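You operate a simulated robot arm through the tools that you are given. There is no shell and no other tool.

You run a simulated robot arm. Do the job below in one go: nothing can be reset, and whatever is moved stays where it is left.

TASK
Move the phone from the purple channel to the teal one and set a GOOD level.
Fine: purple fader down first, teal fader at the white line; set the level by the gain knob.

The check looks at the end state, three seconds after you hand in, the way a careful person would. Anything else that was tipped, shoved, dropped, spilled or broken makes it a failure.

THE ROBOT
A 6-joint arm with a three-finger gripper, fixed in place. Base frame: the origin is at the foot of the arm, x ahead of it, y to its left, z up; the work surface is at about z = 775. Lengths are in mm, angles in degrees, forces in N, time in s.
Its first joint turns from -166.0 to 166.0 degrees. Payload 4.89 kg.
The tool frame sits at the grasp point between the pads (the TCP): z along the fingers, y along the line on which they close. The tips reach 30 mm beyond it. The gripper opens to 164 mm. The gripper's body begins 125 mm behind the TCP.
Orientation is that of the tool frame in the base frame, as [roll, pitch, yaw] about the fixed x, y, z axes, in that order (R = Rz(yaw) Ry(pitch) Rx(roll)). With the fingers straight down and closing along the base's y, the tool's x points along the base's -x, its y along +y and its z along -z.

THE INTERFACE
- The arm moves only by the tool move_arm. Its argument "deltas" is a list of rows, each an object (a shift or turn left out is 0, a gripper value left out holds the last) with "linear": the shift along the tool's x, y, z in mm, a list of three; "angular": the turn, a rotation vector about the tool's x, y, z in degrees, a list of three; "fingers": the finger opening in mm, from 0 to 164. In form: [{"linear": [tx, ty, tz], "angular": [wx, wy, wz], "fingers": fingers}, ...]. A call has 1 to 20 rows; each row is the pose to reach, as a shift and turn from the pose commanded when the call began, along the tool's axes at that moment. Each row takes 0.2 s and may step no farther than 50 mm and 8.6 degrees from the row before; otherwise, or with a gripper value out of range, the whole call is refused. Where a pose cannot be reached the arm comes as near as it can. A force on the tool above 40 N (or 10 N above the force at the start of the call, whichever is more), or a blocked arm, ends the call early, and 0.2 s more pass. The fingers move at their own pace (about 108 mm/s each) and stop on an object; they squeeze with about 40 N. The grip force told is the motor's: it shows also when the fingers shut on nothing. Time passes only in rows, and 0.2 s behind the last, so rows that repeat a pose let the fingers close. The reply holds the time, the measured pose of the TCP, the force on the tool along the base axes, the opening and the grip force, in the units named above and with some noise, with the torque about the TCP (base axes, N m) and any sound that the robot's microphone picked up.
- Cameras (640 x 400 px; columns grow to the right, rows downward): "scene" is fixed at [57.5, -498.1, 1498.4]; the picture's right is [0.64, -0.77, 0.00], its down [-0.49, -0.40, -0.78] and it looks along [0.60, 0.49, -0.63] (base axes); focal length 335 px, centre (320, 200). "wrist" rides on the gripper at [76, -2, -152] in the tool frame; the picture's right is [0.02, 1.00, 0.00], its down [-0.88, 0.02, -0.47] and it looks along [-0.47, 0.01, 0.88] (tool axes); focal length 247 px, centre (320, 200). There is no depth. A picture from a camera that has moved, and an enlarged one, comes with that camera's place and axes in the base frame and with its lens. The place of the scene camera against the robot may be out by one fixed shift of up to 25 mm in any direction.
- capture(camera): a new picture of that camera. No time passes.
- raise_lower(by): slides the trunk up (or, below 0, down) by that many mm; the arm rides with it, the base frame stays. It gives what a move gives, with no picture.
- close_up(camera, box): a new picture of the part [left, top, right, bottom] of that camera's present view, enlarged. No time passes.
- job_done(): hands the job in; it is judged then, once.

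Places have to be worked out from the pictures, the camera data and where the tool is seen. Open the gripper and draw the arm clear of the work before you hand the job in, unless the task says otherwise.

The tools are called by a JSON object that holds its "api" and its "payload". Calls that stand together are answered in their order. move_arm: Moves the arm, as the interface text tells. Its arguments: {"type":"object","properties":{"deltas":{"type":"array"}},"required":["deltas"]} The other tools are called the same way: raise_lower (by) slides the trunk up or down; capture (camera) takes a picture; close_up (camera, box) takes an enlarged picture of a part of a camera's view; job_done () hands the job in.

At the start:

```text
time_s: 0.0
tcp_pos: [594.3, 211.5, 1115.9]
tcp_rot: [-180.0, 0.1, 180.0]
ft_force: [0.6, 0.7, -0.2]
torque: [-0.03, -0.02, -0.02]
width: 163.9
grasp_force: 0.0
trunk travel left (down, up): [-100.0, 290.0]
```

scene: 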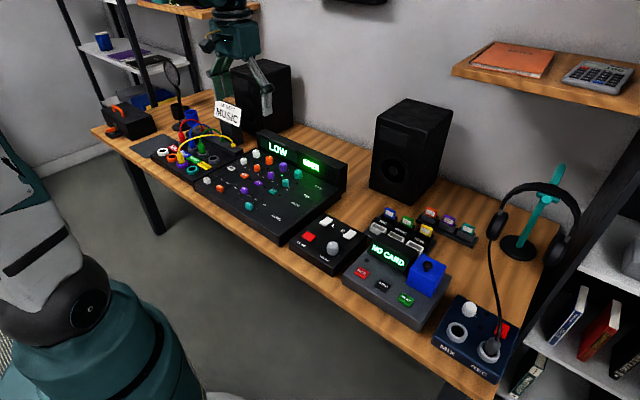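
wrist: 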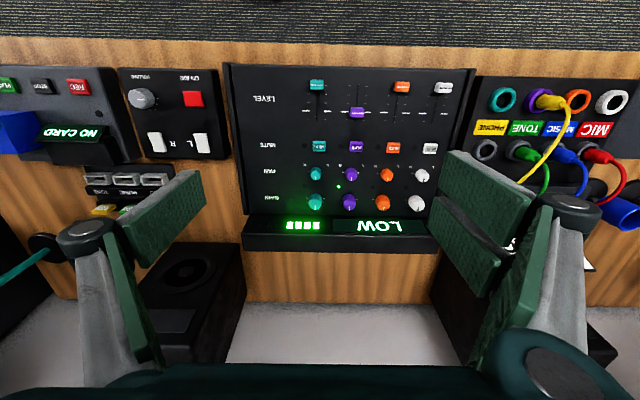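

I'll start by looking closely at the mixer and the patch box from both cameras.

{"api": "close_up", "payload": {"camera": "wrist", "box": [220, 60, 480, 250]}}

{"api": "close_up", "payload": {"camera": "wrist", "box": [460, 60, 640, 240]}}

{"api": "close_up", "payload": {"camera": "scene", "box": [140, 90, 360, 250]}}

{"api": "close_up", "payload": {"camera": "scene", "box": [80, 80, 260, 200]}}

```text
2.11 times, centred on (350, 155) of wrist
camera zoom: at [518.0, 209.5, 1267.2], right [-0.02, 1.0, 0.0], down [0.88, 0.02, 0.47], along [0.47, 0.01, -0.88], focal length 520 px, centre (257, 295)
```

zoom: 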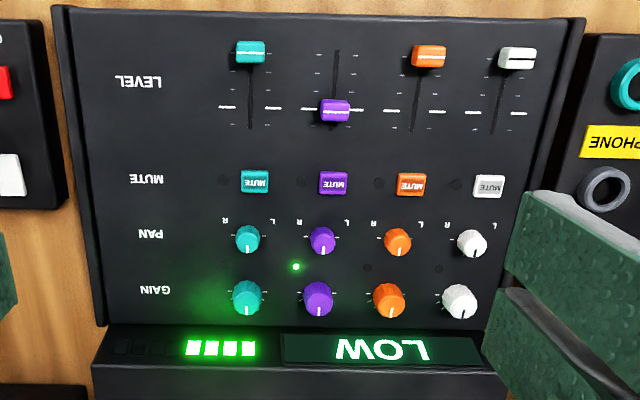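

```text
2.22 times, centred on (550, 150) of wrist
camera zoom: at [518.0, 209.5, 1267.2], right [-0.02, 1.0, 0.0], down [0.88, 0.02, 0.47], along [0.47, 0.01, -0.88], focal length 549 px, centre (-191, 311)
```

zoom: 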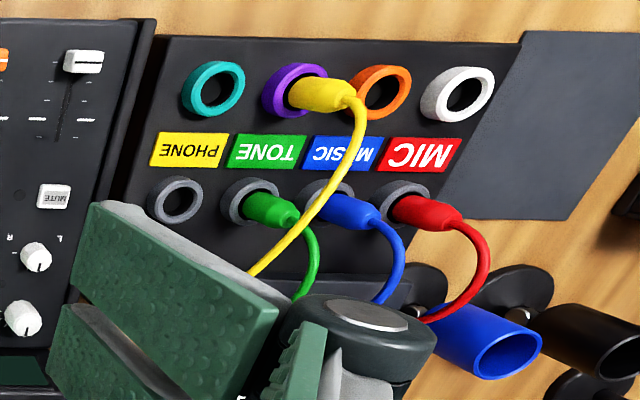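

```text
2.50 times, centred on (250, 170) of scene
camera zoom: at [57.5, -498.1, 1498.4], right [0.64, -0.77, 0.0], down [-0.49, -0.4, -0.78], along [0.6, 0.49, -0.63], focal length 836 px, centre (495, 275)
```

zoom: 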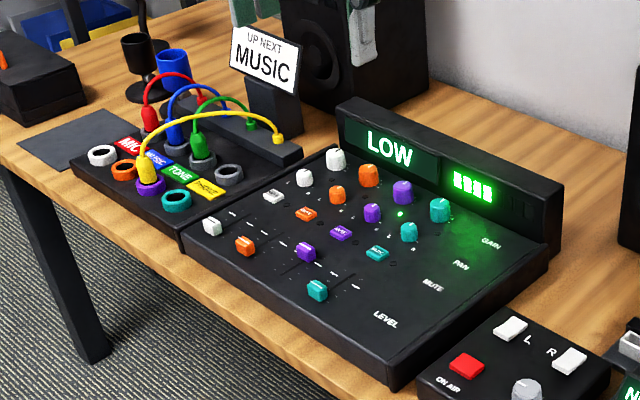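

```text
3.33 times, centred on (170, 140) of scene
camera zoom: at [57.5, -498.1, 1498.4], right [0.64, -0.77, 0.0], down [-0.49, -0.4, -0.78], along [0.6, 0.49, -0.63], focal length 1115 px, centre (820, 400)
```

zoom: 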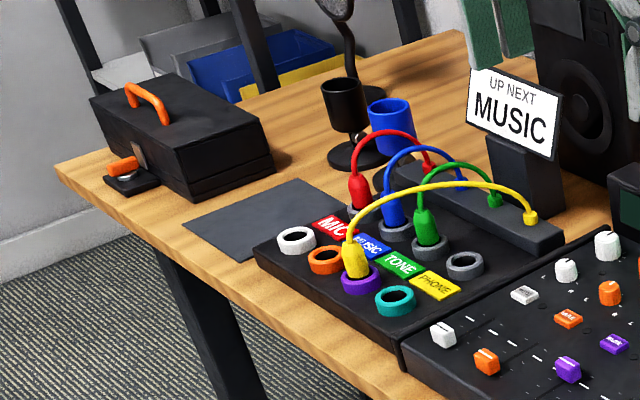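

The panel text is upside down from the wrist, so the user's side is -x. Teal, orange and white faders are down (toward -x), purple sits on the white line, and the yellow PHONE plug is in the purple jack. I'll go lower above the purple fader (about x 582, y 273) with the fingers narrowed so I can measure its position and height.

{"api": "move_arm", "payload": {"deltas": [{"linear": [4, 20, 35], "fingers": 60}, {"linear": [8, 40, 75], "fingers": 60}, {"linear": [12, 61, 116], "fingers": 60}, {"linear": [12, 61, 116], "fingers": 60}]}}

{"api": "capture", "payload": {"camera": "wrist"}}

{"api": "capture", "payload": {"camera": "scene"}}

```text
time_s: 1.0
tcp_pos: [583.3, 273.3, 998.5]
tcp_rot: [180.0, 0.0, -180.0]
ft_force: [-0.1, -0.1, -0.6]
torque: [0.08, 0.01, 0.01]
width: 59.9
grasp_force: 0.0
trunk travel left (down, up): [-100.0, 290.0]
```

```text
taken
camera wrist: at [506.5, 271.1, 1150.7], right [-0.02, 1.0, 0.0], down [0.88, 0.02, 0.47], along [0.47, 0.01, -0.88], focal length 247 px, centre (320, 200)
```

wrist: 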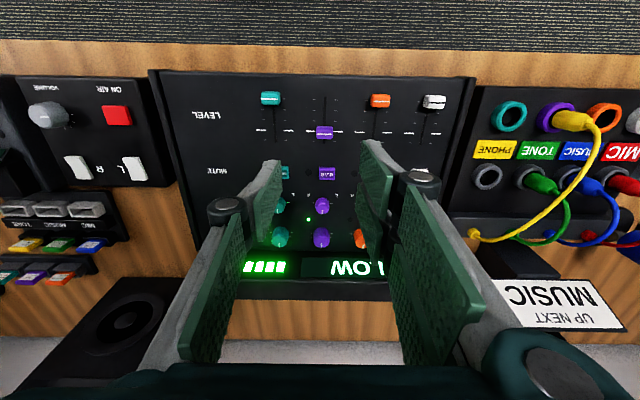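

```text
taken
```

scene: 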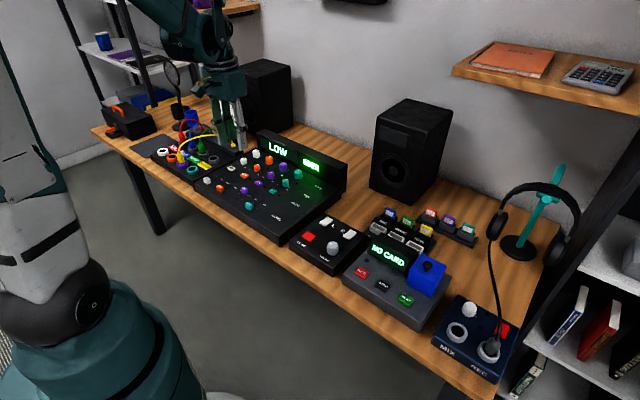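

To get the height of the caps and the panel, I'll enlarge the view around the faders from here.

{"api": "close_up", "payload": {"camera": "wrist", "box": [250, 80, 410, 180]}}

{"api": "close_up", "payload": {"camera": "wrist", "box": [440, 80, 640, 205]}}

{"api": "close_up", "payload": {"camera": "wrist", "box": [230, 180, 390, 280]}}

{"api": "close_up", "payload": {"camera": "scene", "box": [190, 130, 350, 240]}}

```text
4.00 times, centred on (330, 130) of wrist
camera zoom: at [506.5, 271.1, 1150.7], right [-0.02, 1.0, 0.0], down [0.88, 0.02, 0.47], along [0.47, 0.01, -0.88], focal length 988 px, centre (280, 480)
```

zoom: 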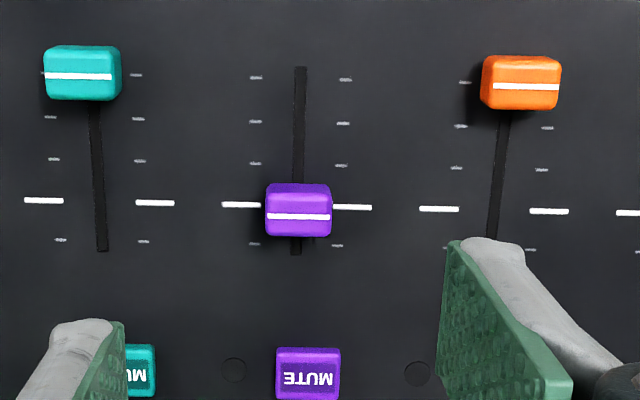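

```text
3.20 times, centred on (540, 142) of wrist
camera zoom: at [506.5, 271.1, 1150.7], right [-0.02, 1.0, 0.0], down [0.88, 0.02, 0.47], along [0.47, 0.01, -0.88], focal length 790 px, centre (-384, 384)
```

zoom: 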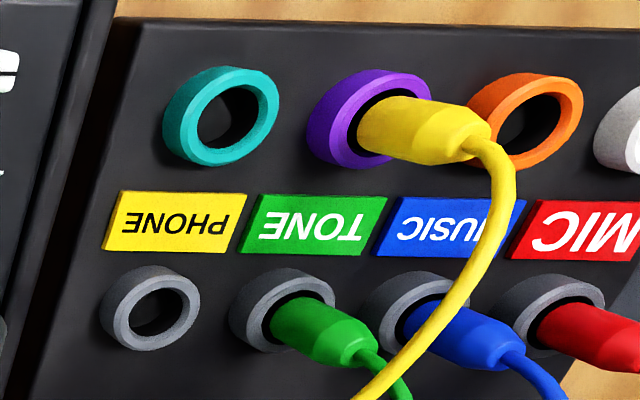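

```text
4.00 times, centred on (310, 230) of wrist
camera zoom: at [506.5, 271.1, 1150.7], right [-0.02, 1.0, 0.0], down [0.88, 0.02, 0.47], along [0.47, 0.01, -0.88], focal length 988 px, centre (360, 80)
```

zoom: 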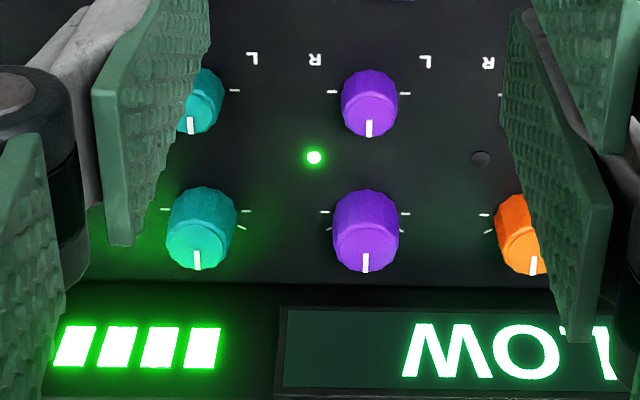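

```text
3.64 times, centred on (270, 185) of scene
camera zoom: at [57.5, -498.1, 1498.4], right [0.64, -0.77, 0.0], down [-0.49, -0.4, -0.78], along [0.6, 0.49, -0.63], focal length 1217 px, centre (502, 254)
```

zoom: 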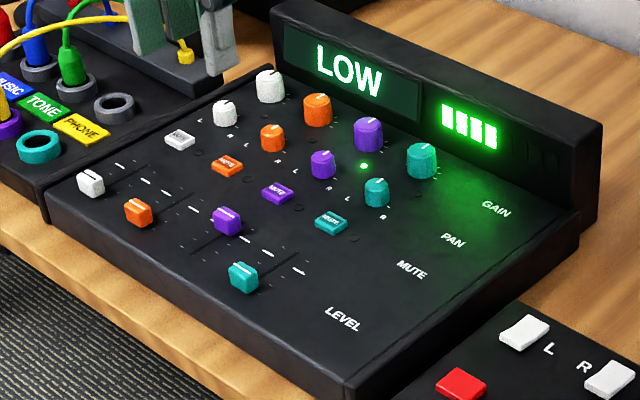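

Stereo puts the panel at roughly z 790–800, and the purple track at y ≈ 278 with its line at x ≈ 584. I'll go down to z ≈ 900 there, still well clear, and look again for a sharper fix.

{"api": "move_arm", "payload": {"deltas": [{"linear": [0, 2, 48], "fingers": 60}, {"linear": [0, 5, 98], "fingers": 60}, {"linear": [0, 5, 98], "fingers": 60}]}}

{"api": "capture", "payload": {"camera": "wrist"}}

{"api": "close_up", "payload": {"camera": "wrist", "box": [240, 60, 400, 160]}}

{"api": "close_up", "payload": {"camera": "scene", "box": [190, 130, 350, 240]}}

```text
time_s: 1.8
tcp_pos: [583.5, 277.3, 902.0]
tcp_rot: [-180.0, 0.0, 179.8]
ft_force: [-1.0, -0.6, 0.1]
torque: [0.02, -0.05, -0.04]
width: 60.0
grasp_force: 0.0
trunk travel left (down, up): [-100.0, 290.0]
```

```text
taken
camera wrist: at [506.8, 276.0, 1053.5], right [-0.02, 1.0, 0.0], down [0.88, 0.02, 0.47], along [0.47, 0.01, -0.88], focal length 247 px, centre (320, 200)
```

wrist: 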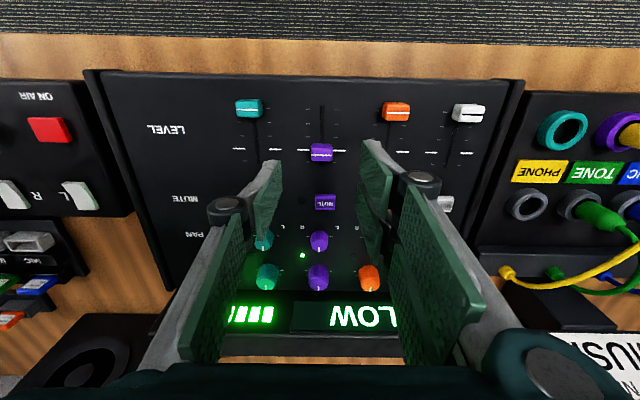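

```text
4.00 times, centred on (320, 110) of wrist
camera zoom: at [506.8, 276.0, 1053.5], right [-0.02, 1.0, 0.0], down [0.88, 0.02, 0.47], along [0.47, 0.01, -0.88], focal length 988 px, centre (320, 560)
```

zoom: 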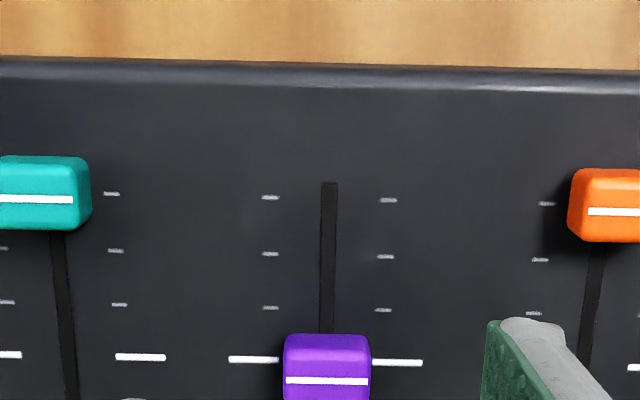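

```text
3.64 times, centred on (270, 185) of scene
camera zoom: at [57.5, -498.1, 1498.4], right [0.64, -0.77, 0.0], down [-0.49, -0.4, -0.78], along [0.6, 0.49, -0.63], focal length 1217 px, centre (502, 254)
```

zoom: 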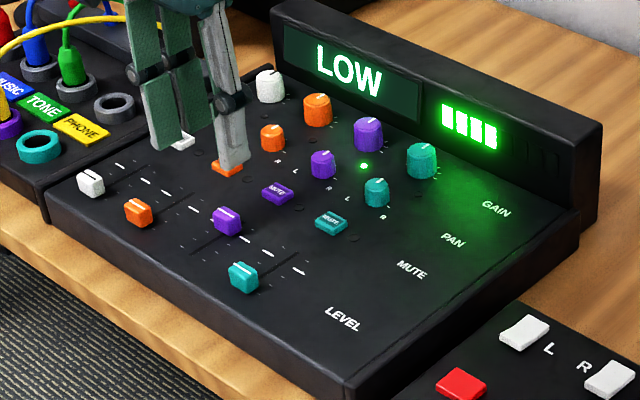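

The panel is near z 780–795, possibly sloped. A sideways baseline will give a much better depth, so I'll shift 70 mm toward teal at the same height and re-image.

{"api": "move_arm", "payload": {"deltas": [{"linear": [0, -35, 0], "fingers": 60}, {"linear": [0, -70, 0], "fingers": 60}, {"linear": [0, -70, 0], "fingers": 60}]}}

{"api": "close_up", "payload": {"camera": "wrist", "box": [240, 60, 400, 160]}}

{"api": "close_up", "payload": {"camera": "wrist", "box": [320, 90, 480, 190]}}

{"api": "capture", "payload": {"camera": "wrist"}}

{"api": "close_up", "payload": {"camera": "wrist", "box": [240, 180, 400, 330]}}

```text
time_s: 2.6
tcp_pos: [582.8, 206.1, 903.2]
tcp_rot: [-180.0, 0.0, 180.0]
ft_force: [0.1, 1.0, -0.3]
torque: [-0.06, -0.04, 0.0]
width: 59.7
grasp_force: 0.0
trunk travel left (down, up): [-100.0, 290.0]
```

```text
4.00 times, centred on (320, 110) of wrist
camera zoom: at [506.3, 204.4, 1054.1], right [-0.02, 1.0, 0.0], down [0.88, 0.02, 0.47], along [0.47, 0.01, -0.88], focal length 988 px, centre (320, 560)
```

zoom: 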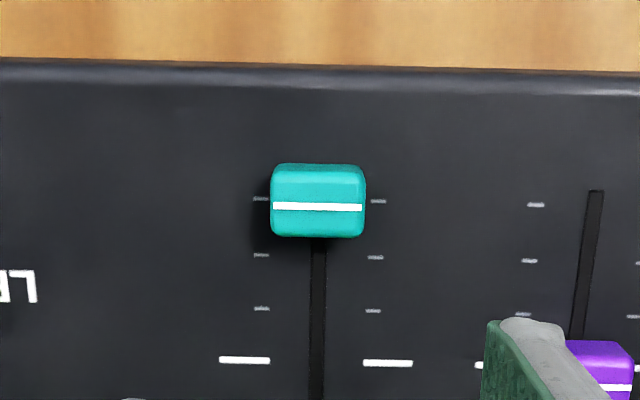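

```text
4.00 times, centred on (400, 140) of wrist
camera zoom: at [506.3, 204.4, 1054.1], right [-0.02, 1.0, 0.0], down [0.88, 0.02, 0.47], along [0.47, 0.01, -0.88], focal length 988 px, centre (0, 440)
```

zoom: 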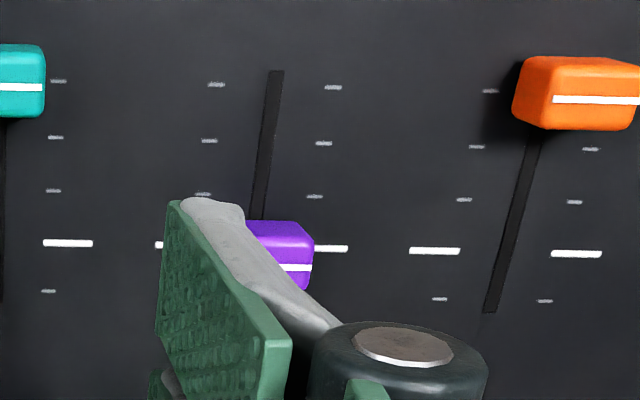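

```text
taken
camera wrist: at [506.3, 204.4, 1054.1], right [-0.02, 1.0, 0.0], down [0.88, 0.02, 0.47], along [0.47, 0.01, -0.88], focal length 247 px, centre (320, 200)
```

wrist: 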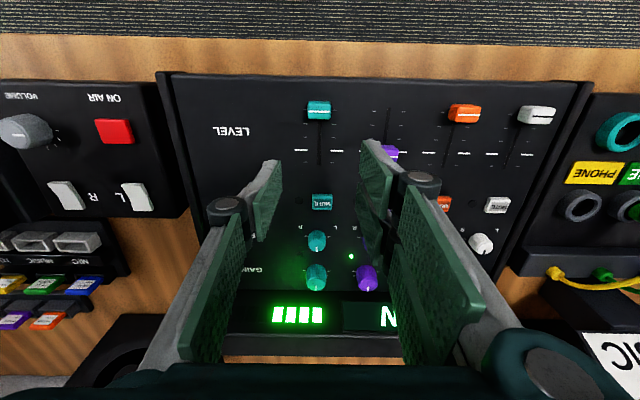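

```text
2.67 times, centred on (320, 255) of wrist
camera zoom: at [506.3, 204.4, 1054.1], right [-0.02, 1.0, 0.0], down [0.88, 0.02, 0.47], along [0.47, 0.01, -0.88], focal length 659 px, centre (320, 53)
```

zoom: 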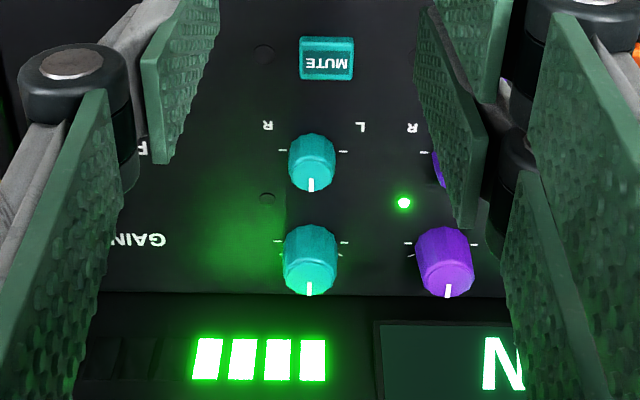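

The sideways stereo gives the panel z ≈ 780–788, tracks at y ≈ 206 (teal) and 279 (purple), the white line at x ≈ 588, and bottom of travel at x ≈ 544. I'll go over the purple cap with a 44 mm opening, stop with the tips still above it, and check.

{"api": "move_arm", "payload": {"deltas": [{"linear": [-3, 35, 0], "fingers": 44}, {"linear": [-6.2, 71.5, 0], "fingers": 44}, {"linear": [-6.2, 71.5, 30], "fingers": 44}, {"linear": [-6.2, 71.5, 62], "fingers": 44}, {"linear": [-6.2, 71.5, 62], "fingers": 44}]}}

{"api": "capture", "payload": {"camera": "wrist"}}

{"api": "close_up", "payload": {"camera": "wrist", "box": [240, 100, 400, 200]}}

{"api": "close_up", "payload": {"camera": "scene", "box": [200, 150, 300, 220]}}

```text
time_s: 3.8
tcp_pos: [586.7, 279.5, 840.8]
tcp_rot: [-180.0, 0.0, -179.9]
ft_force: [0.1, -0.3, 1.0]
torque: [0.03, 0.01, 0.0]
width: 43.9
grasp_force: 0.2
trunk travel left (down, up): [-100.0, 290.0]
```

```text
taken
camera wrist: at [511.2, 278.1, 990.8], right [-0.02, 1.0, 0.0], down [0.88, 0.02, 0.47], along [0.47, 0.01, -0.88], focal length 247 px, centre (320, 200)
```

wrist: 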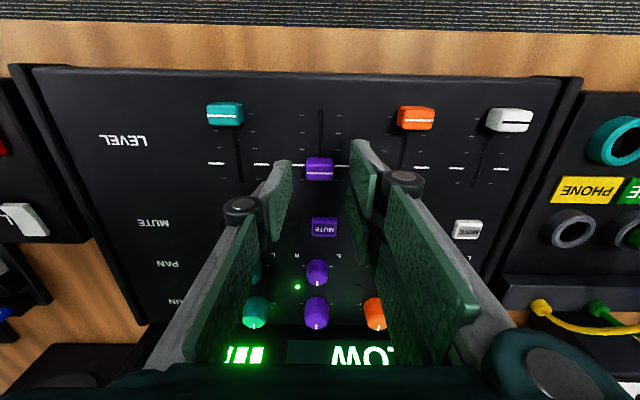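

```text
4.00 times, centred on (320, 150) of wrist
camera zoom: at [511.2, 278.1, 990.8], right [-0.02, 1.0, 0.0], down [0.88, 0.02, 0.47], along [0.47, 0.01, -0.88], focal length 988 px, centre (320, 400)
```

zoom: 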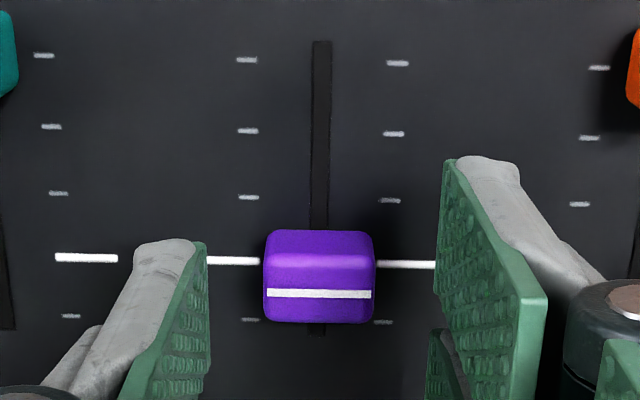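

```text
5.71 times, centred on (250, 185) of scene
camera zoom: at [57.5, -498.1, 1498.4], right [0.64, -0.77, 0.0], down [-0.49, -0.4, -0.78], along [0.6, 0.49, -0.63], focal length 1912 px, centre (720, 286)
```

zoom: 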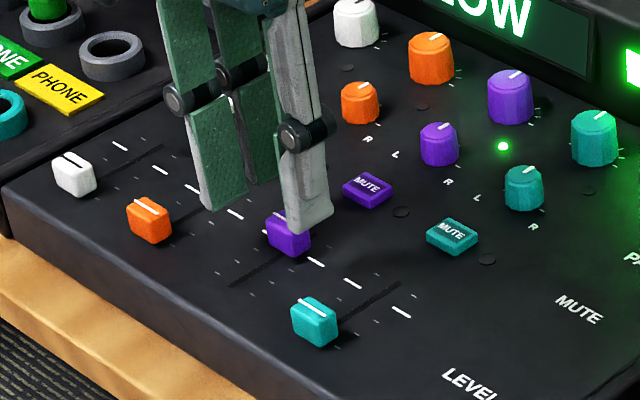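

The cap sits centred between the fingers. The gripper has one finger on the -y side and two on the +y side. I'll lower in small steps to TCP z ≈ 822, watching the force.

{"api": "move_arm", "payload": {"deltas": [{"linear": [-1.5, -0.5, 5]}, {"linear": [-1.5, -0.5, 10]}, {"linear": [-1.5, -0.5, 14]}, {"linear": [-1.5, -0.5, 18]}, {"linear": [-1.5, -0.5, 18]}]}}

{"api": "close_up", "payload": {"camera": "wrist", "box": [240, 110, 400, 210]}}

{"api": "close_up", "payload": {"camera": "scene", "box": [200, 150, 300, 220]}}

```text
time_s: 5.0
tcp_pos: [588.2, 277.8, 821.6]
tcp_rot: [-180.0, -0.1, 179.9]
ft_force: [0.3, -0.6, -0.2]
torque: [-0.02, -0.01, 0.01]
width: 44.0
grasp_force: 0.0
trunk travel left (down, up): [-100.0, 290.0]
```

```text
4.00 times, centred on (320, 160) of wrist
camera zoom: at [513.2, 276.7, 973.5], right [-0.02, 1.0, 0.0], down [0.88, 0.02, 0.47], along [0.47, 0.01, -0.88], focal length 988 px, centre (320, 360)
```

zoom: 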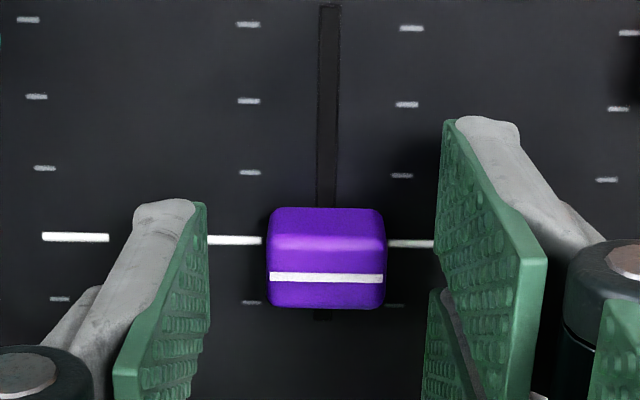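

```text
5.71 times, centred on (250, 185) of scene
camera zoom: at [57.5, -498.1, 1498.4], right [0.64, -0.77, 0.0], down [-0.49, -0.4, -0.78], along [0.6, 0.49, -0.63], focal length 1912 px, centre (720, 286)
```

zoom: 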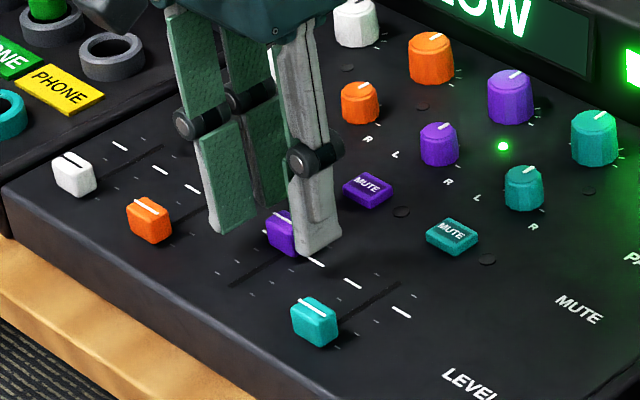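

The -y fingertip appears about 8 mm above the panel next to the purple dash, with no force. I'll lower 4 mm more and close gently on the cap.

{"api": "move_arm", "payload": {"deltas": [{"linear": [0, 0, 2]}, {"linear": [0, 0, 4]}, {"linear": [0, 0, 4], "fingers": 34}, {"linear": [0, 0, 4], "fingers": 28}, {"linear": [0, 0, 4], "fingers": 22}, {"linear": [0, 0, 4], "fingers": 20}]}}

{"api": "close_up", "payload": {"camera": "wrist", "box": [240, 110, 400, 210]}}

{"api": "close_up", "payload": {"camera": "scene", "box": [200, 150, 300, 220]}}

```text
time_s: 6.4
tcp_pos: [590.0, 278.2, 818.3]
tcp_rot: [-179.9, 0.0, 179.9]
ft_force: [-0.3, 15.5, -0.7]
torque: [0.37, 0.05, 0.03]
width: 25.9
grasp_force: 7.2
trunk travel left (down, up): [-100.0, 290.0]
```

```text
4.00 times, centred on (320, 160) of wrist
camera zoom: at [513.5, 276.9, 968.8], right [-0.02, 1.0, 0.0], down [0.88, 0.02, 0.47], along [0.47, 0.01, -0.88], focal length 988 px, centre (320, 360)
```

zoom: 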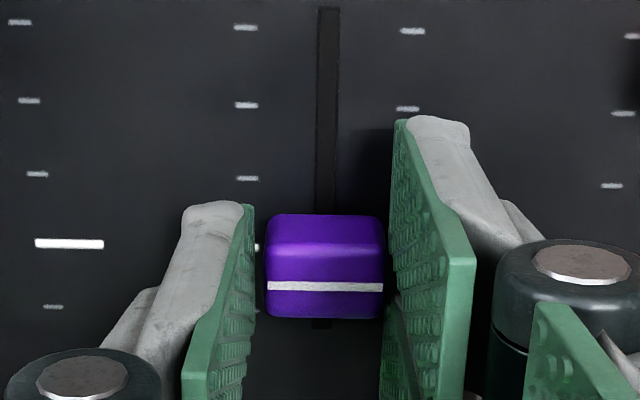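

```text
5.71 times, centred on (250, 185) of scene
camera zoom: at [57.5, -498.1, 1498.4], right [0.64, -0.77, 0.0], down [-0.49, -0.4, -0.78], along [0.6, 0.49, -0.63], focal length 1912 px, centre (720, 286)
```

zoom: 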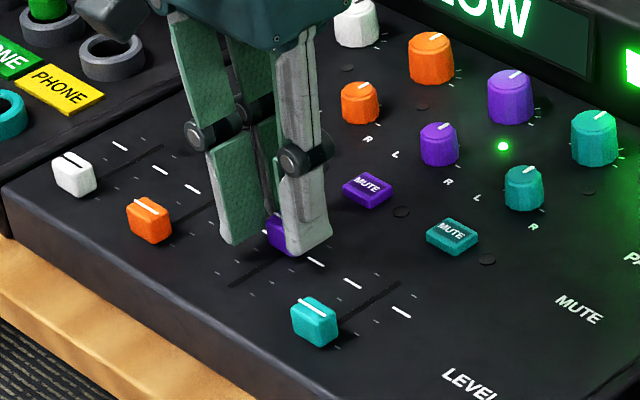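

The +y finger touched the cap first (15 N sideways, opening 25.9), so the cap centre is about 1 mm further to +y. I'll shift +1.2 mm, close firmly, and check the force before dragging.

{"api": "move_arm", "payload": {"deltas": [{"linear": [0, 1.2, 0], "fingers": 26}, {"linear": [0, 1.2, 0], "fingers": 22}, {"linear": [0, 1.2, 0], "fingers": 20}, {"linear": [0, 1.2, 0], "fingers": 20}]}}

```text
time_s: 7.4
tcp_pos: [590.0, 279.4, 817.4]
tcp_rot: [-180.0, 0.0, 180.0]
ft_force: [0.2, 11.0, -2.9]
torque: [0.26, -0.01, 0.02]
width: 24.8
grasp_force: 6.1
trunk travel left (down, up): [-100.0, 290.0]
```

Still +11 N to +y, so I'll shift a little further the same way and close again.

{"api": "move_arm", "payload": {"deltas": [{"linear": [0, 1.0, 0], "fingers": 24}, {"linear": [0, 1.0, 0], "fingers": 18}, {"linear": [0, 1.0, 0], "fingers": 16}, {"linear": [0, 1.0, 0], "fingers": 16}]}}

{"api": "close_up", "payload": {"camera": "wrist", "box": [240, 110, 400, 210]}}

```text
time_s: 8.4
tcp_pos: [589.4, 280.6, 818.1]
tcp_rot: [-180.0, 0.0, 179.9]
ft_force: [-0.2, -3.1, -7.2]
torque: [-0.07, -0.01, -0.09]
width: 23.9
grasp_force: 44.7
trunk travel left (down, up): [-100.0, 290.0]
```

```text
4.00 times, centred on (320, 160) of wrist
camera zoom: at [513.5, 278.1, 969.4], right [-0.02, 1.0, 0.0], down [0.88, 0.02, 0.47], along [0.47, 0.01, -0.88], focal length 988 px, centre (320, 360)
```

zoom: 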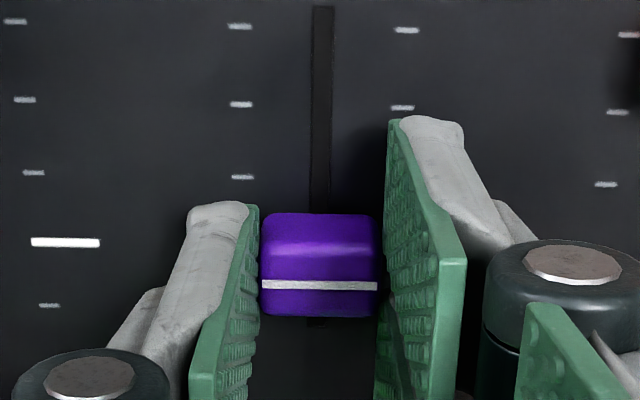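

Gripped firmly (23.9 mm, 45 N) and centred, so the purple track is at y ≈ 280.5. Now I drag it toward -x, which is down.

{"api": "move_arm", "payload": {"deltas": [{"linear": [4, 0, 0]}, {"linear": [9, 0, 0]}, {"linear": [14, 0, 0]}, {"linear": [19, 0, 0]}, {"linear": [24, 0, 0]}, {"linear": [29, 0, 0]}, {"linear": [34, 0, 0]}, {"linear": [38, 0, 0]}, {"linear": [40, 0, 0]}]}}

{"api": "capture", "payload": {"camera": "wrist"}}

{"api": "close_up", "payload": {"camera": "scene", "box": [190, 130, 350, 240]}}

```text
time_s: 10.4
tcp_pos: [548.4, 279.3, 817.6]
tcp_rot: [179.9, 0.0, 179.9]
ft_force: [0.3, -7.5, 27.7]
torque: [-0.05, 0.2, 0.02]
width: 23.6
grasp_force: 45.3
trunk travel left (down, up): [-100.0, 290.0]
```

```text
taken
camera wrist: at [473.3, 277.9, 969.3], right [-0.02, 1.0, 0.0], down [0.88, 0.02, 0.47], along [0.47, 0.01, -0.88], focal length 247 px, centre (320, 200)
```

wrist: 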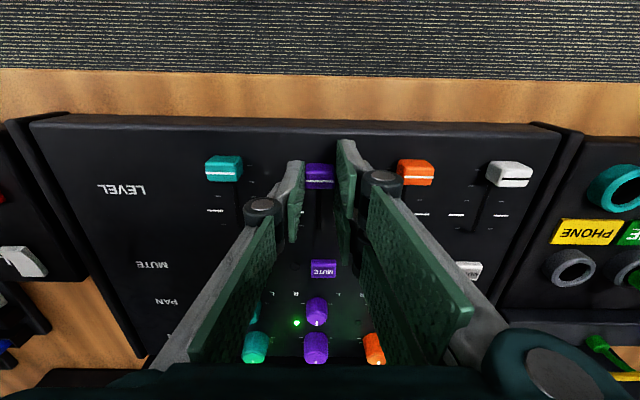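

```text
3.64 times, centred on (270, 185) of scene
camera zoom: at [57.5, -498.1, 1498.4], right [0.64, -0.77, 0.0], down [-0.49, -0.4, -0.78], along [0.6, 0.49, -0.63], focal length 1217 px, centre (502, 254)
```

zoom: 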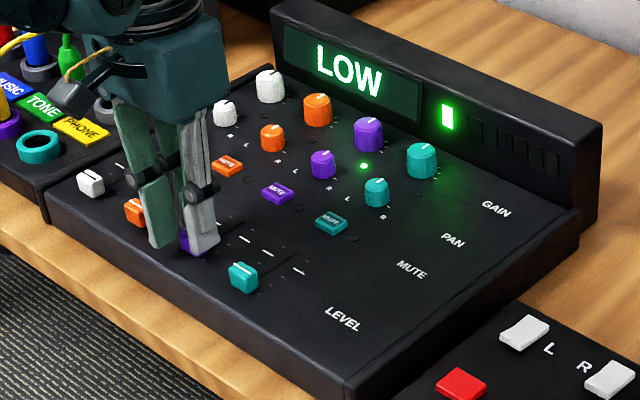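

The meter dropped to one bar as purple came down. There is 28 N pushing up on the tool, so I'll lift 1 mm to relieve it and compare the purple cap with its neighbours.

{"api": "move_arm", "payload": {"deltas": [{"linear": [0, 0, -0.6]}, {"linear": [0, 0, -1.2]}]}}

{"api": "close_up", "payload": {"camera": "wrist", "box": [200, 120, 440, 240]}}

```text
time_s: 11.0
tcp_pos: [551.2, 278.9, 818.9]
tcp_rot: [179.9, -0.1, 179.9]
ft_force: [-1.7, -11.1, -25.2]
torque: [-0.15, -0.9, -0.02]
width: 23.6
grasp_force: 45.7
trunk travel left (down, up): [-100.0, 290.0]
```

```text
2.67 times, centred on (320, 180) of wrist
camera zoom: at [474.4, 278.1, 969.4], right [-0.02, 1.0, 0.0], down [0.88, 0.02, 0.47], along [0.47, 0.01, -0.88], focal length 659 px, centre (320, 253)
```

zoom: 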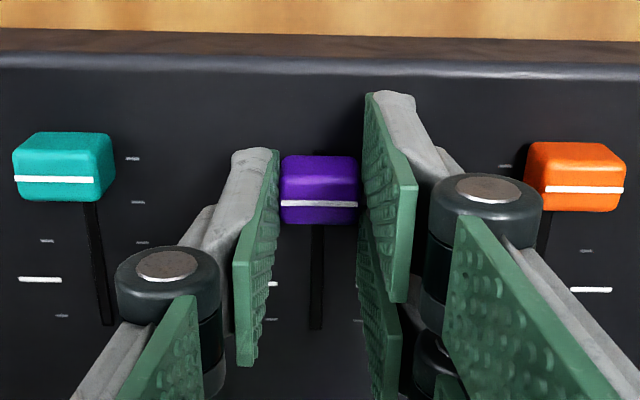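

Neutral height is about half of that lift. Purple still needs about 6 mm to line up with the other lowered caps, so I'll continue to the stop at the neutral height.

{"api": "move_arm", "payload": {"deltas": [{"linear": [0, 0, 0.6]}, {"linear": [2, 0, 0.6]}, {"linear": [4, 0, 0.6]}, {"linear": [5, 0, 0.6]}, {"linear": [6, 0, 0.6]}, {"linear": [7, 0, 0.6]}]}}

{"api": "close_up", "payload": {"camera": "wrist", "box": [200, 120, 440, 240]}}

```text
time_s: 12.4
tcp_pos: [543.7, 281.5, 818.4]
tcp_rot: [-180.0, 0.0, 179.9]
ft_force: [14.9, -27.9, -11.7]
torque: [-0.69, -0.01, -0.01]
width: 23.6
grasp_force: 44.7
trunk travel left (down, up): [-100.0, 290.0]
```

```text
2.67 times, centred on (320, 180) of wrist
camera zoom: at [468.1, 278.2, 969.4], right [-0.02, 1.0, 0.0], down [0.88, 0.02, 0.47], along [0.47, 0.01, -0.88], focal length 659 px, centre (320, 253)
```

zoom: 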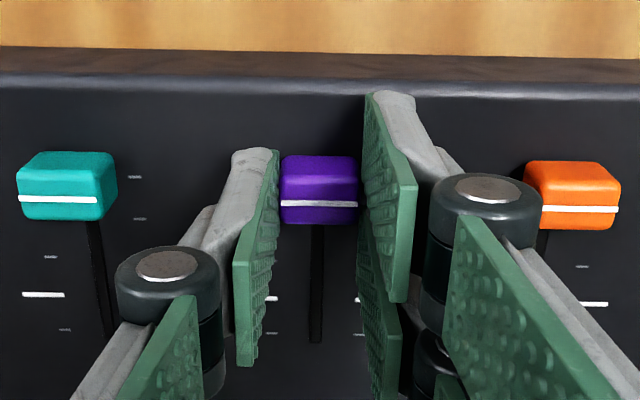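

Purple now lines up with the teal and orange caps and meets its stop (+15 N). I release, lift clear and check.

{"api": "move_arm", "payload": {"deltas": [{"linear": [-0.7, -0.5, 0], "fingers": 26}, {"linear": [-0.7, -0.5, 0], "fingers": 32}, {"linear": [-0.7, -0.5, 0], "fingers": 40}, {"linear": [-0.7, -0.5, -20], "fingers": 44}, {"linear": [-0.7, -0.5, -50], "fingers": 44}, {"linear": [-0.7, -0.5, -80], "fingers": 44}]}}

{"api": "capture", "payload": {"camera": "wrist"}}

{"api": "close_up", "payload": {"camera": "scene", "box": [190, 130, 350, 240]}}

```text
time_s: 13.8
tcp_pos: [543.6, 280.7, 899.8]
tcp_rot: [180.0, 0.0, 180.0]
ft_force: [0.3, 0.5, -0.3]
torque: [-0.07, 0.16, -0.01]
width: 43.8
grasp_force: 0.0
trunk travel left (down, up): [-100.0, 290.0]
```

```text
taken
camera wrist: at [468.0, 280.3, 1050.4], right [-0.02, 1.0, 0.0], down [0.88, 0.02, 0.47], along [0.47, 0.01, -0.88], focal length 247 px, centre (320, 200)
```

wrist: 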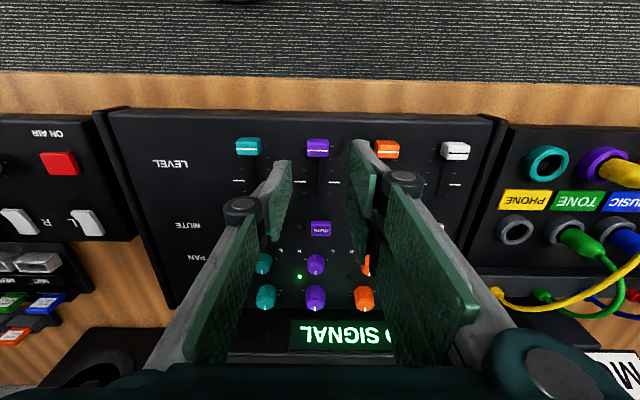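

```text
3.64 times, centred on (270, 185) of scene
camera zoom: at [57.5, -498.1, 1498.4], right [0.64, -0.77, 0.0], down [-0.49, -0.4, -0.78], along [0.6, 0.49, -0.63], focal length 1217 px, centre (502, 254)
```

zoom: 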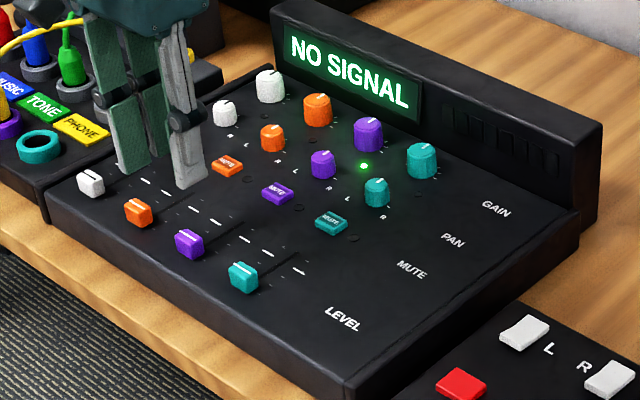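

The display reads NO SIGNAL and purple is fully down alongside the others. Next I'll rise and move over the patch box to survey the yellow plug and the teal jack.

{"api": "move_arm", "payload": {"deltas": [{"linear": [0, 0, -45], "fingers": 44}, {"linear": [0, 0, -90], "fingers": 44}, {"linear": [-4, 40, -102], "fingers": 50}, {"linear": [-8, 85, -102], "fingers": 60}, {"linear": [-12, 130, -102], "fingers": 60}, {"linear": [-16, 175, -102], "fingers": 60}, {"linear": [-16, 220, -102], "fingers": 60}, {"linear": [-16, 220, -102], "fingers": 60}]}}

{"api": "capture", "payload": {"camera": "wrist"}}

{"api": "close_up", "payload": {"camera": "wrist", "box": [300, 60, 540, 240]}}

{"api": "close_up", "payload": {"camera": "scene", "box": [130, 100, 260, 200]}}

```text
time_s: 15.6
tcp_pos: [559.9, 500.1, 1000.9]
tcp_rot: [180.0, 0.0, 179.9]
ft_force: [0.9, 0.0, -0.2]
torque: [0.05, 0.08, 0.0]
width: 60.0
grasp_force: 0.0
trunk travel left (down, up): [-100.0, 290.0]
```

```text
taken
camera wrist: at [482.9, 499.0, 1152.2], right [-0.02, 1.0, 0.0], down [0.88, 0.02, 0.47], along [0.47, 0.01, -0.88], focal length 247 px, centre (320, 200)
```

wrist: 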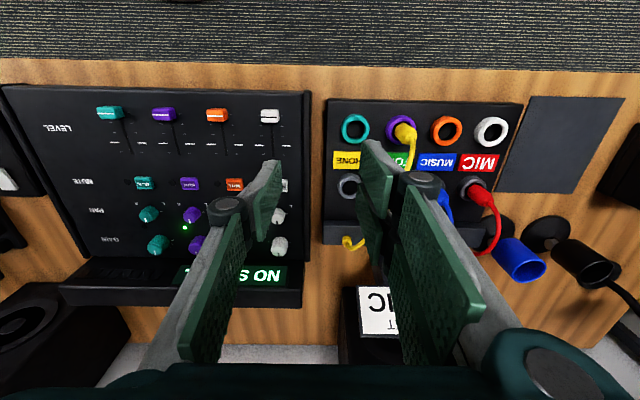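

```text
2.22 times, centred on (420, 150) of wrist
camera zoom: at [482.9, 499.0, 1152.2], right [-0.02, 1.0, 0.0], down [0.88, 0.02, 0.47], along [0.47, 0.01, -0.88], focal length 549 px, centre (98, 311)
```

zoom: 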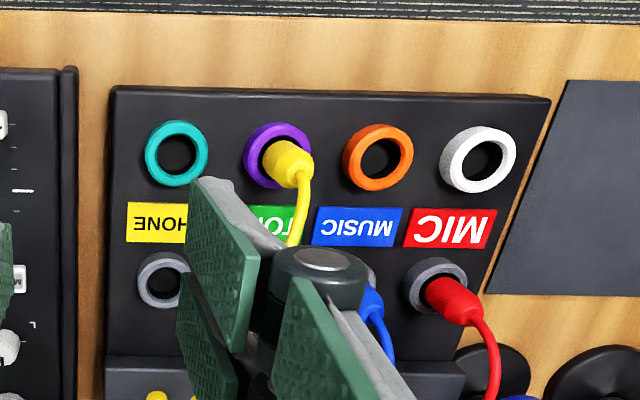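

```text
4.00 times, centred on (195, 150) of scene
camera zoom: at [57.5, -498.1, 1498.4], right [0.64, -0.77, 0.0], down [-0.49, -0.4, -0.78], along [0.6, 0.49, -0.63], focal length 1338 px, centre (820, 400)
```

zoom: 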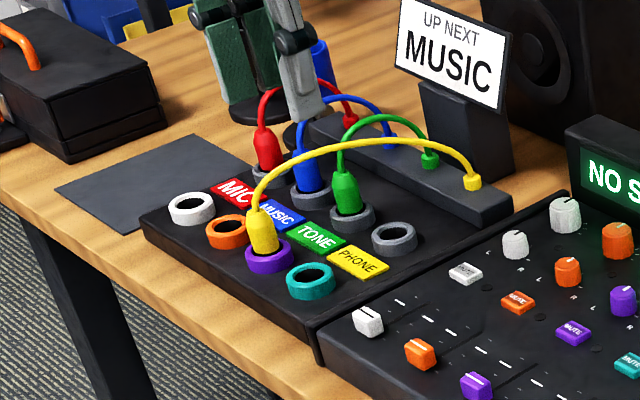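

The rings are spaced about 65 mm, with teal near (559, 550) and purple near (560, 614). For accurate positions I'll put the camera almost straight over the teal jack, then shift 65 mm toward purple and compare.

{"api": "move_arm", "payload": {"deltas": [{"linear": [-30, 25, 0], "fingers": 60}, {"linear": [-60, 50, 15], "fingers": 60}, {"linear": [-60, 50, 30], "fingers": 60}, {"linear": [-60, 50, 30], "fingers": 60}]}}

{"api": "capture", "payload": {"camera": "wrist"}}

{"api": "close_up", "payload": {"camera": "wrist", "box": [260, 20, 460, 145]}}

```text
time_s: 16.6
tcp_pos: [620.1, 550.4, 969.9]
tcp_rot: [-180.0, -0.1, 180.0]
ft_force: [0.5, 0.2, -1.2]
torque: [-0.06, 0.05, 0.0]
width: 59.9
grasp_force: 0.1
trunk travel left (down, up): [-100.0, 290.0]
```

```text
taken
camera wrist: at [543.8, 547.9, 1121.2], right [-0.02, 1.0, 0.0], down [0.88, 0.02, 0.47], along [0.47, 0.01, -0.88], focal length 247 px, centre (320, 200)
```

wrist: 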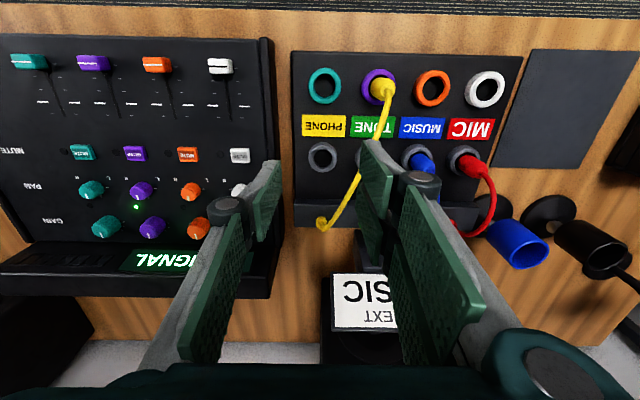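

```text
3.20 times, centred on (360, 82) of wrist
camera zoom: at [543.8, 547.9, 1121.2], right [-0.02, 1.0, 0.0], down [0.88, 0.02, 0.47], along [0.47, 0.01, -0.88], focal length 790 px, centre (192, 576)
```

zoom: 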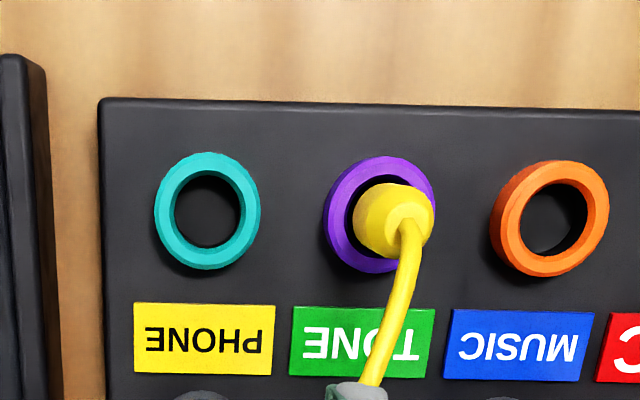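

Now the same view shifted exactly 65 mm toward purple.

{"api": "move_arm", "payload": {"deltas": [{"linear": [0, 33, 0], "fingers": 60}, {"linear": [0, 65, 0], "fingers": 60}, {"linear": [0, 65, 0], "fingers": 60}]}}

{"api": "close_up", "payload": {"camera": "wrist", "box": [260, 20, 460, 145]}}

{"api": "close_up", "payload": {"camera": "wrist", "box": [200, 20, 360, 120]}}

{"api": "capture", "payload": {"camera": "wrist"}}

{"api": "close_up", "payload": {"camera": "scene", "box": [130, 100, 260, 200]}}

```text
time_s: 17.4
tcp_pos: [620.5, 613.7, 970.7]
tcp_rot: [180.0, 0.0, -179.9]
ft_force: [0.6, -0.7, 0.4]
torque: [0.06, 0.05, 0.02]
width: 59.9
grasp_force: 0.0
trunk travel left (down, up): [-100.0, 290.0]
```

```text
3.20 times, centred on (360, 82) of wrist
camera zoom: at [544.0, 611.7, 1122.2], right [-0.02, 1.0, 0.0], down [0.88, 0.02, 0.47], along [0.47, 0.01, -0.88], focal length 790 px, centre (192, 576)
```

zoom: 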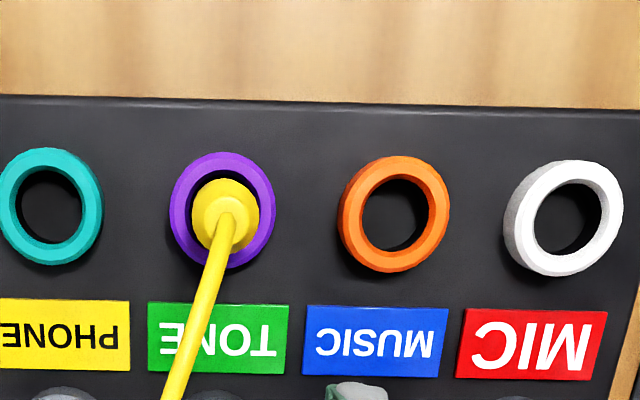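

```text
4.00 times, centred on (280, 70) of wrist
camera zoom: at [544.0, 611.7, 1122.2], right [-0.02, 1.0, 0.0], down [0.88, 0.02, 0.47], along [0.47, 0.01, -0.88], focal length 988 px, centre (480, 720)
```

zoom: 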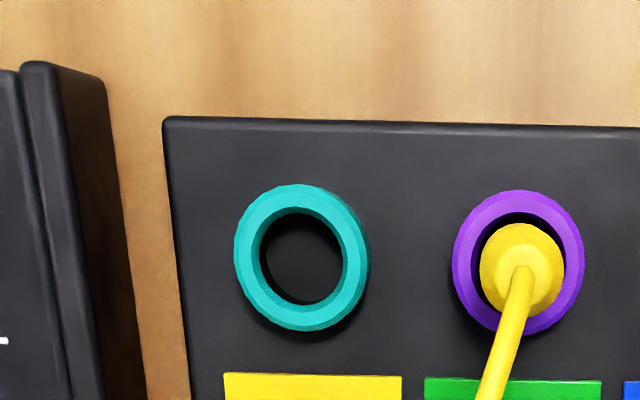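

```text
taken
camera wrist: at [544.0, 611.7, 1122.2], right [-0.02, 1.0, 0.0], down [0.88, 0.02, 0.47], along [0.47, 0.01, -0.88], focal length 247 px, centre (320, 200)
```

wrist: 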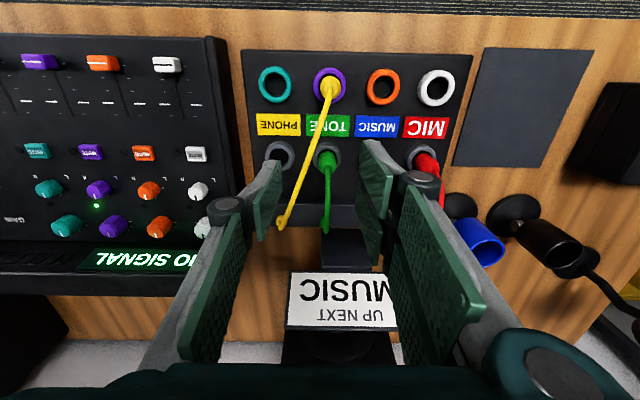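

```text
4.00 times, centred on (195, 150) of scene
camera zoom: at [57.5, -498.1, 1498.4], right [0.64, -0.77, 0.0], down [-0.49, -0.4, -0.78], along [0.6, 0.49, -0.63], focal length 1338 px, centre (820, 400)
```

zoom: 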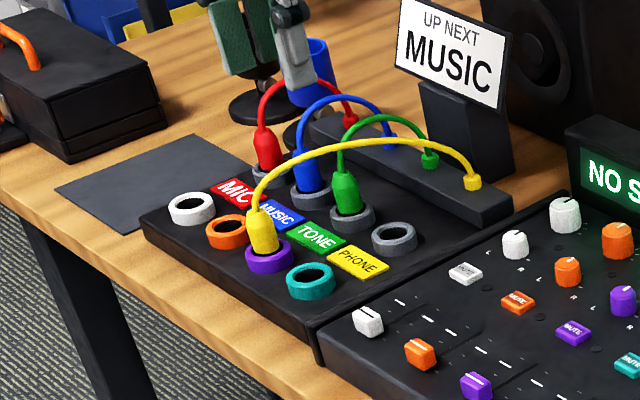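

Spacing between the jacks works out at about 70 mm, with teal ≈ (562.6, 554.3) and purple ≈ (562.8, 624.8). I'll move the gripper axis over the yellow plug at z 950 to verify alignment before descending.

{"api": "move_arm", "payload": {"deltas": [{"linear": [28, 5, 0], "fingers": 60}, {"linear": [57, 9.6, 0], "fingers": 60}, {"linear": [57, 9.6, 20], "fingers": 60}, {"linear": [57, 9.6, 20], "fingers": 60}]}}

{"api": "capture", "payload": {"camera": "wrist"}}

{"api": "close_up", "payload": {"camera": "wrist", "box": [240, 90, 400, 190]}}

{"api": "close_up", "payload": {"camera": "scene", "box": [130, 100, 260, 200]}}

```text
time_s: 18.4
tcp_pos: [563.2, 625.4, 950.0]
tcp_rot: [-180.0, -0.1, -179.9]
ft_force: [-0.4, -0.1, -0.5]
torque: [0.06, -0.04, 0.02]
width: 60.0
grasp_force: 0.1
trunk travel left (down, up): [-100.0, 290.0]
```

```text
taken
camera wrist: at [486.7, 622.8, 1100.8], right [-0.02, 1.0, 0.0], down [0.88, 0.02, 0.47], along [0.47, 0.01, -0.88], focal length 247 px, centre (320, 200)
```

wrist: 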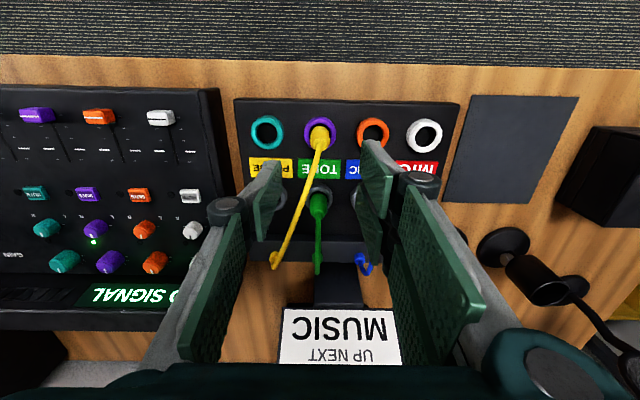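

```text
4.00 times, centred on (320, 140) of wrist
camera zoom: at [486.7, 622.8, 1100.8], right [-0.02, 1.0, 0.0], down [0.88, 0.02, 0.47], along [0.47, 0.01, -0.88], focal length 988 px, centre (320, 440)
```

zoom: 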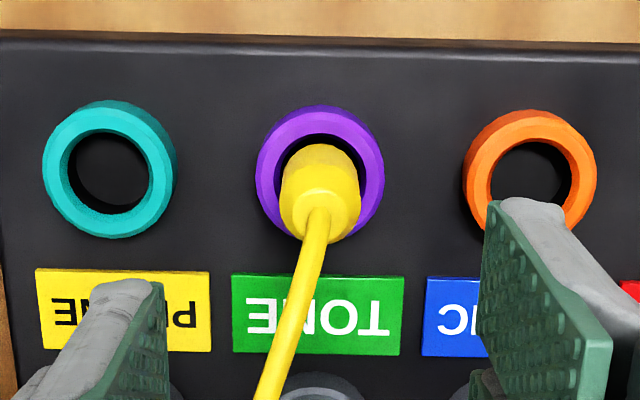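

```text
4.00 times, centred on (195, 150) of scene
camera zoom: at [57.5, -498.1, 1498.4], right [0.64, -0.77, 0.0], down [-0.49, -0.4, -0.78], along [0.6, 0.49, -0.63], focal length 1338 px, centre (820, 400)
```

zoom: 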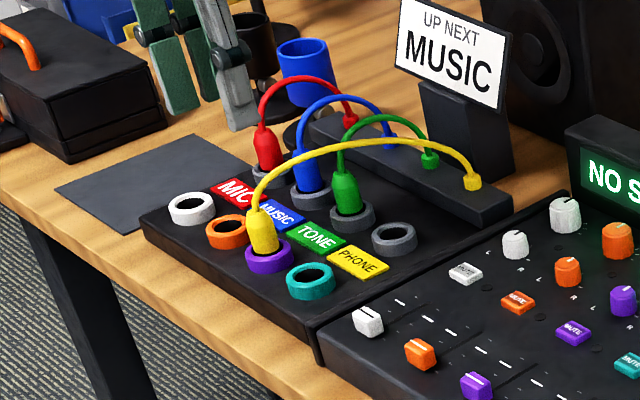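

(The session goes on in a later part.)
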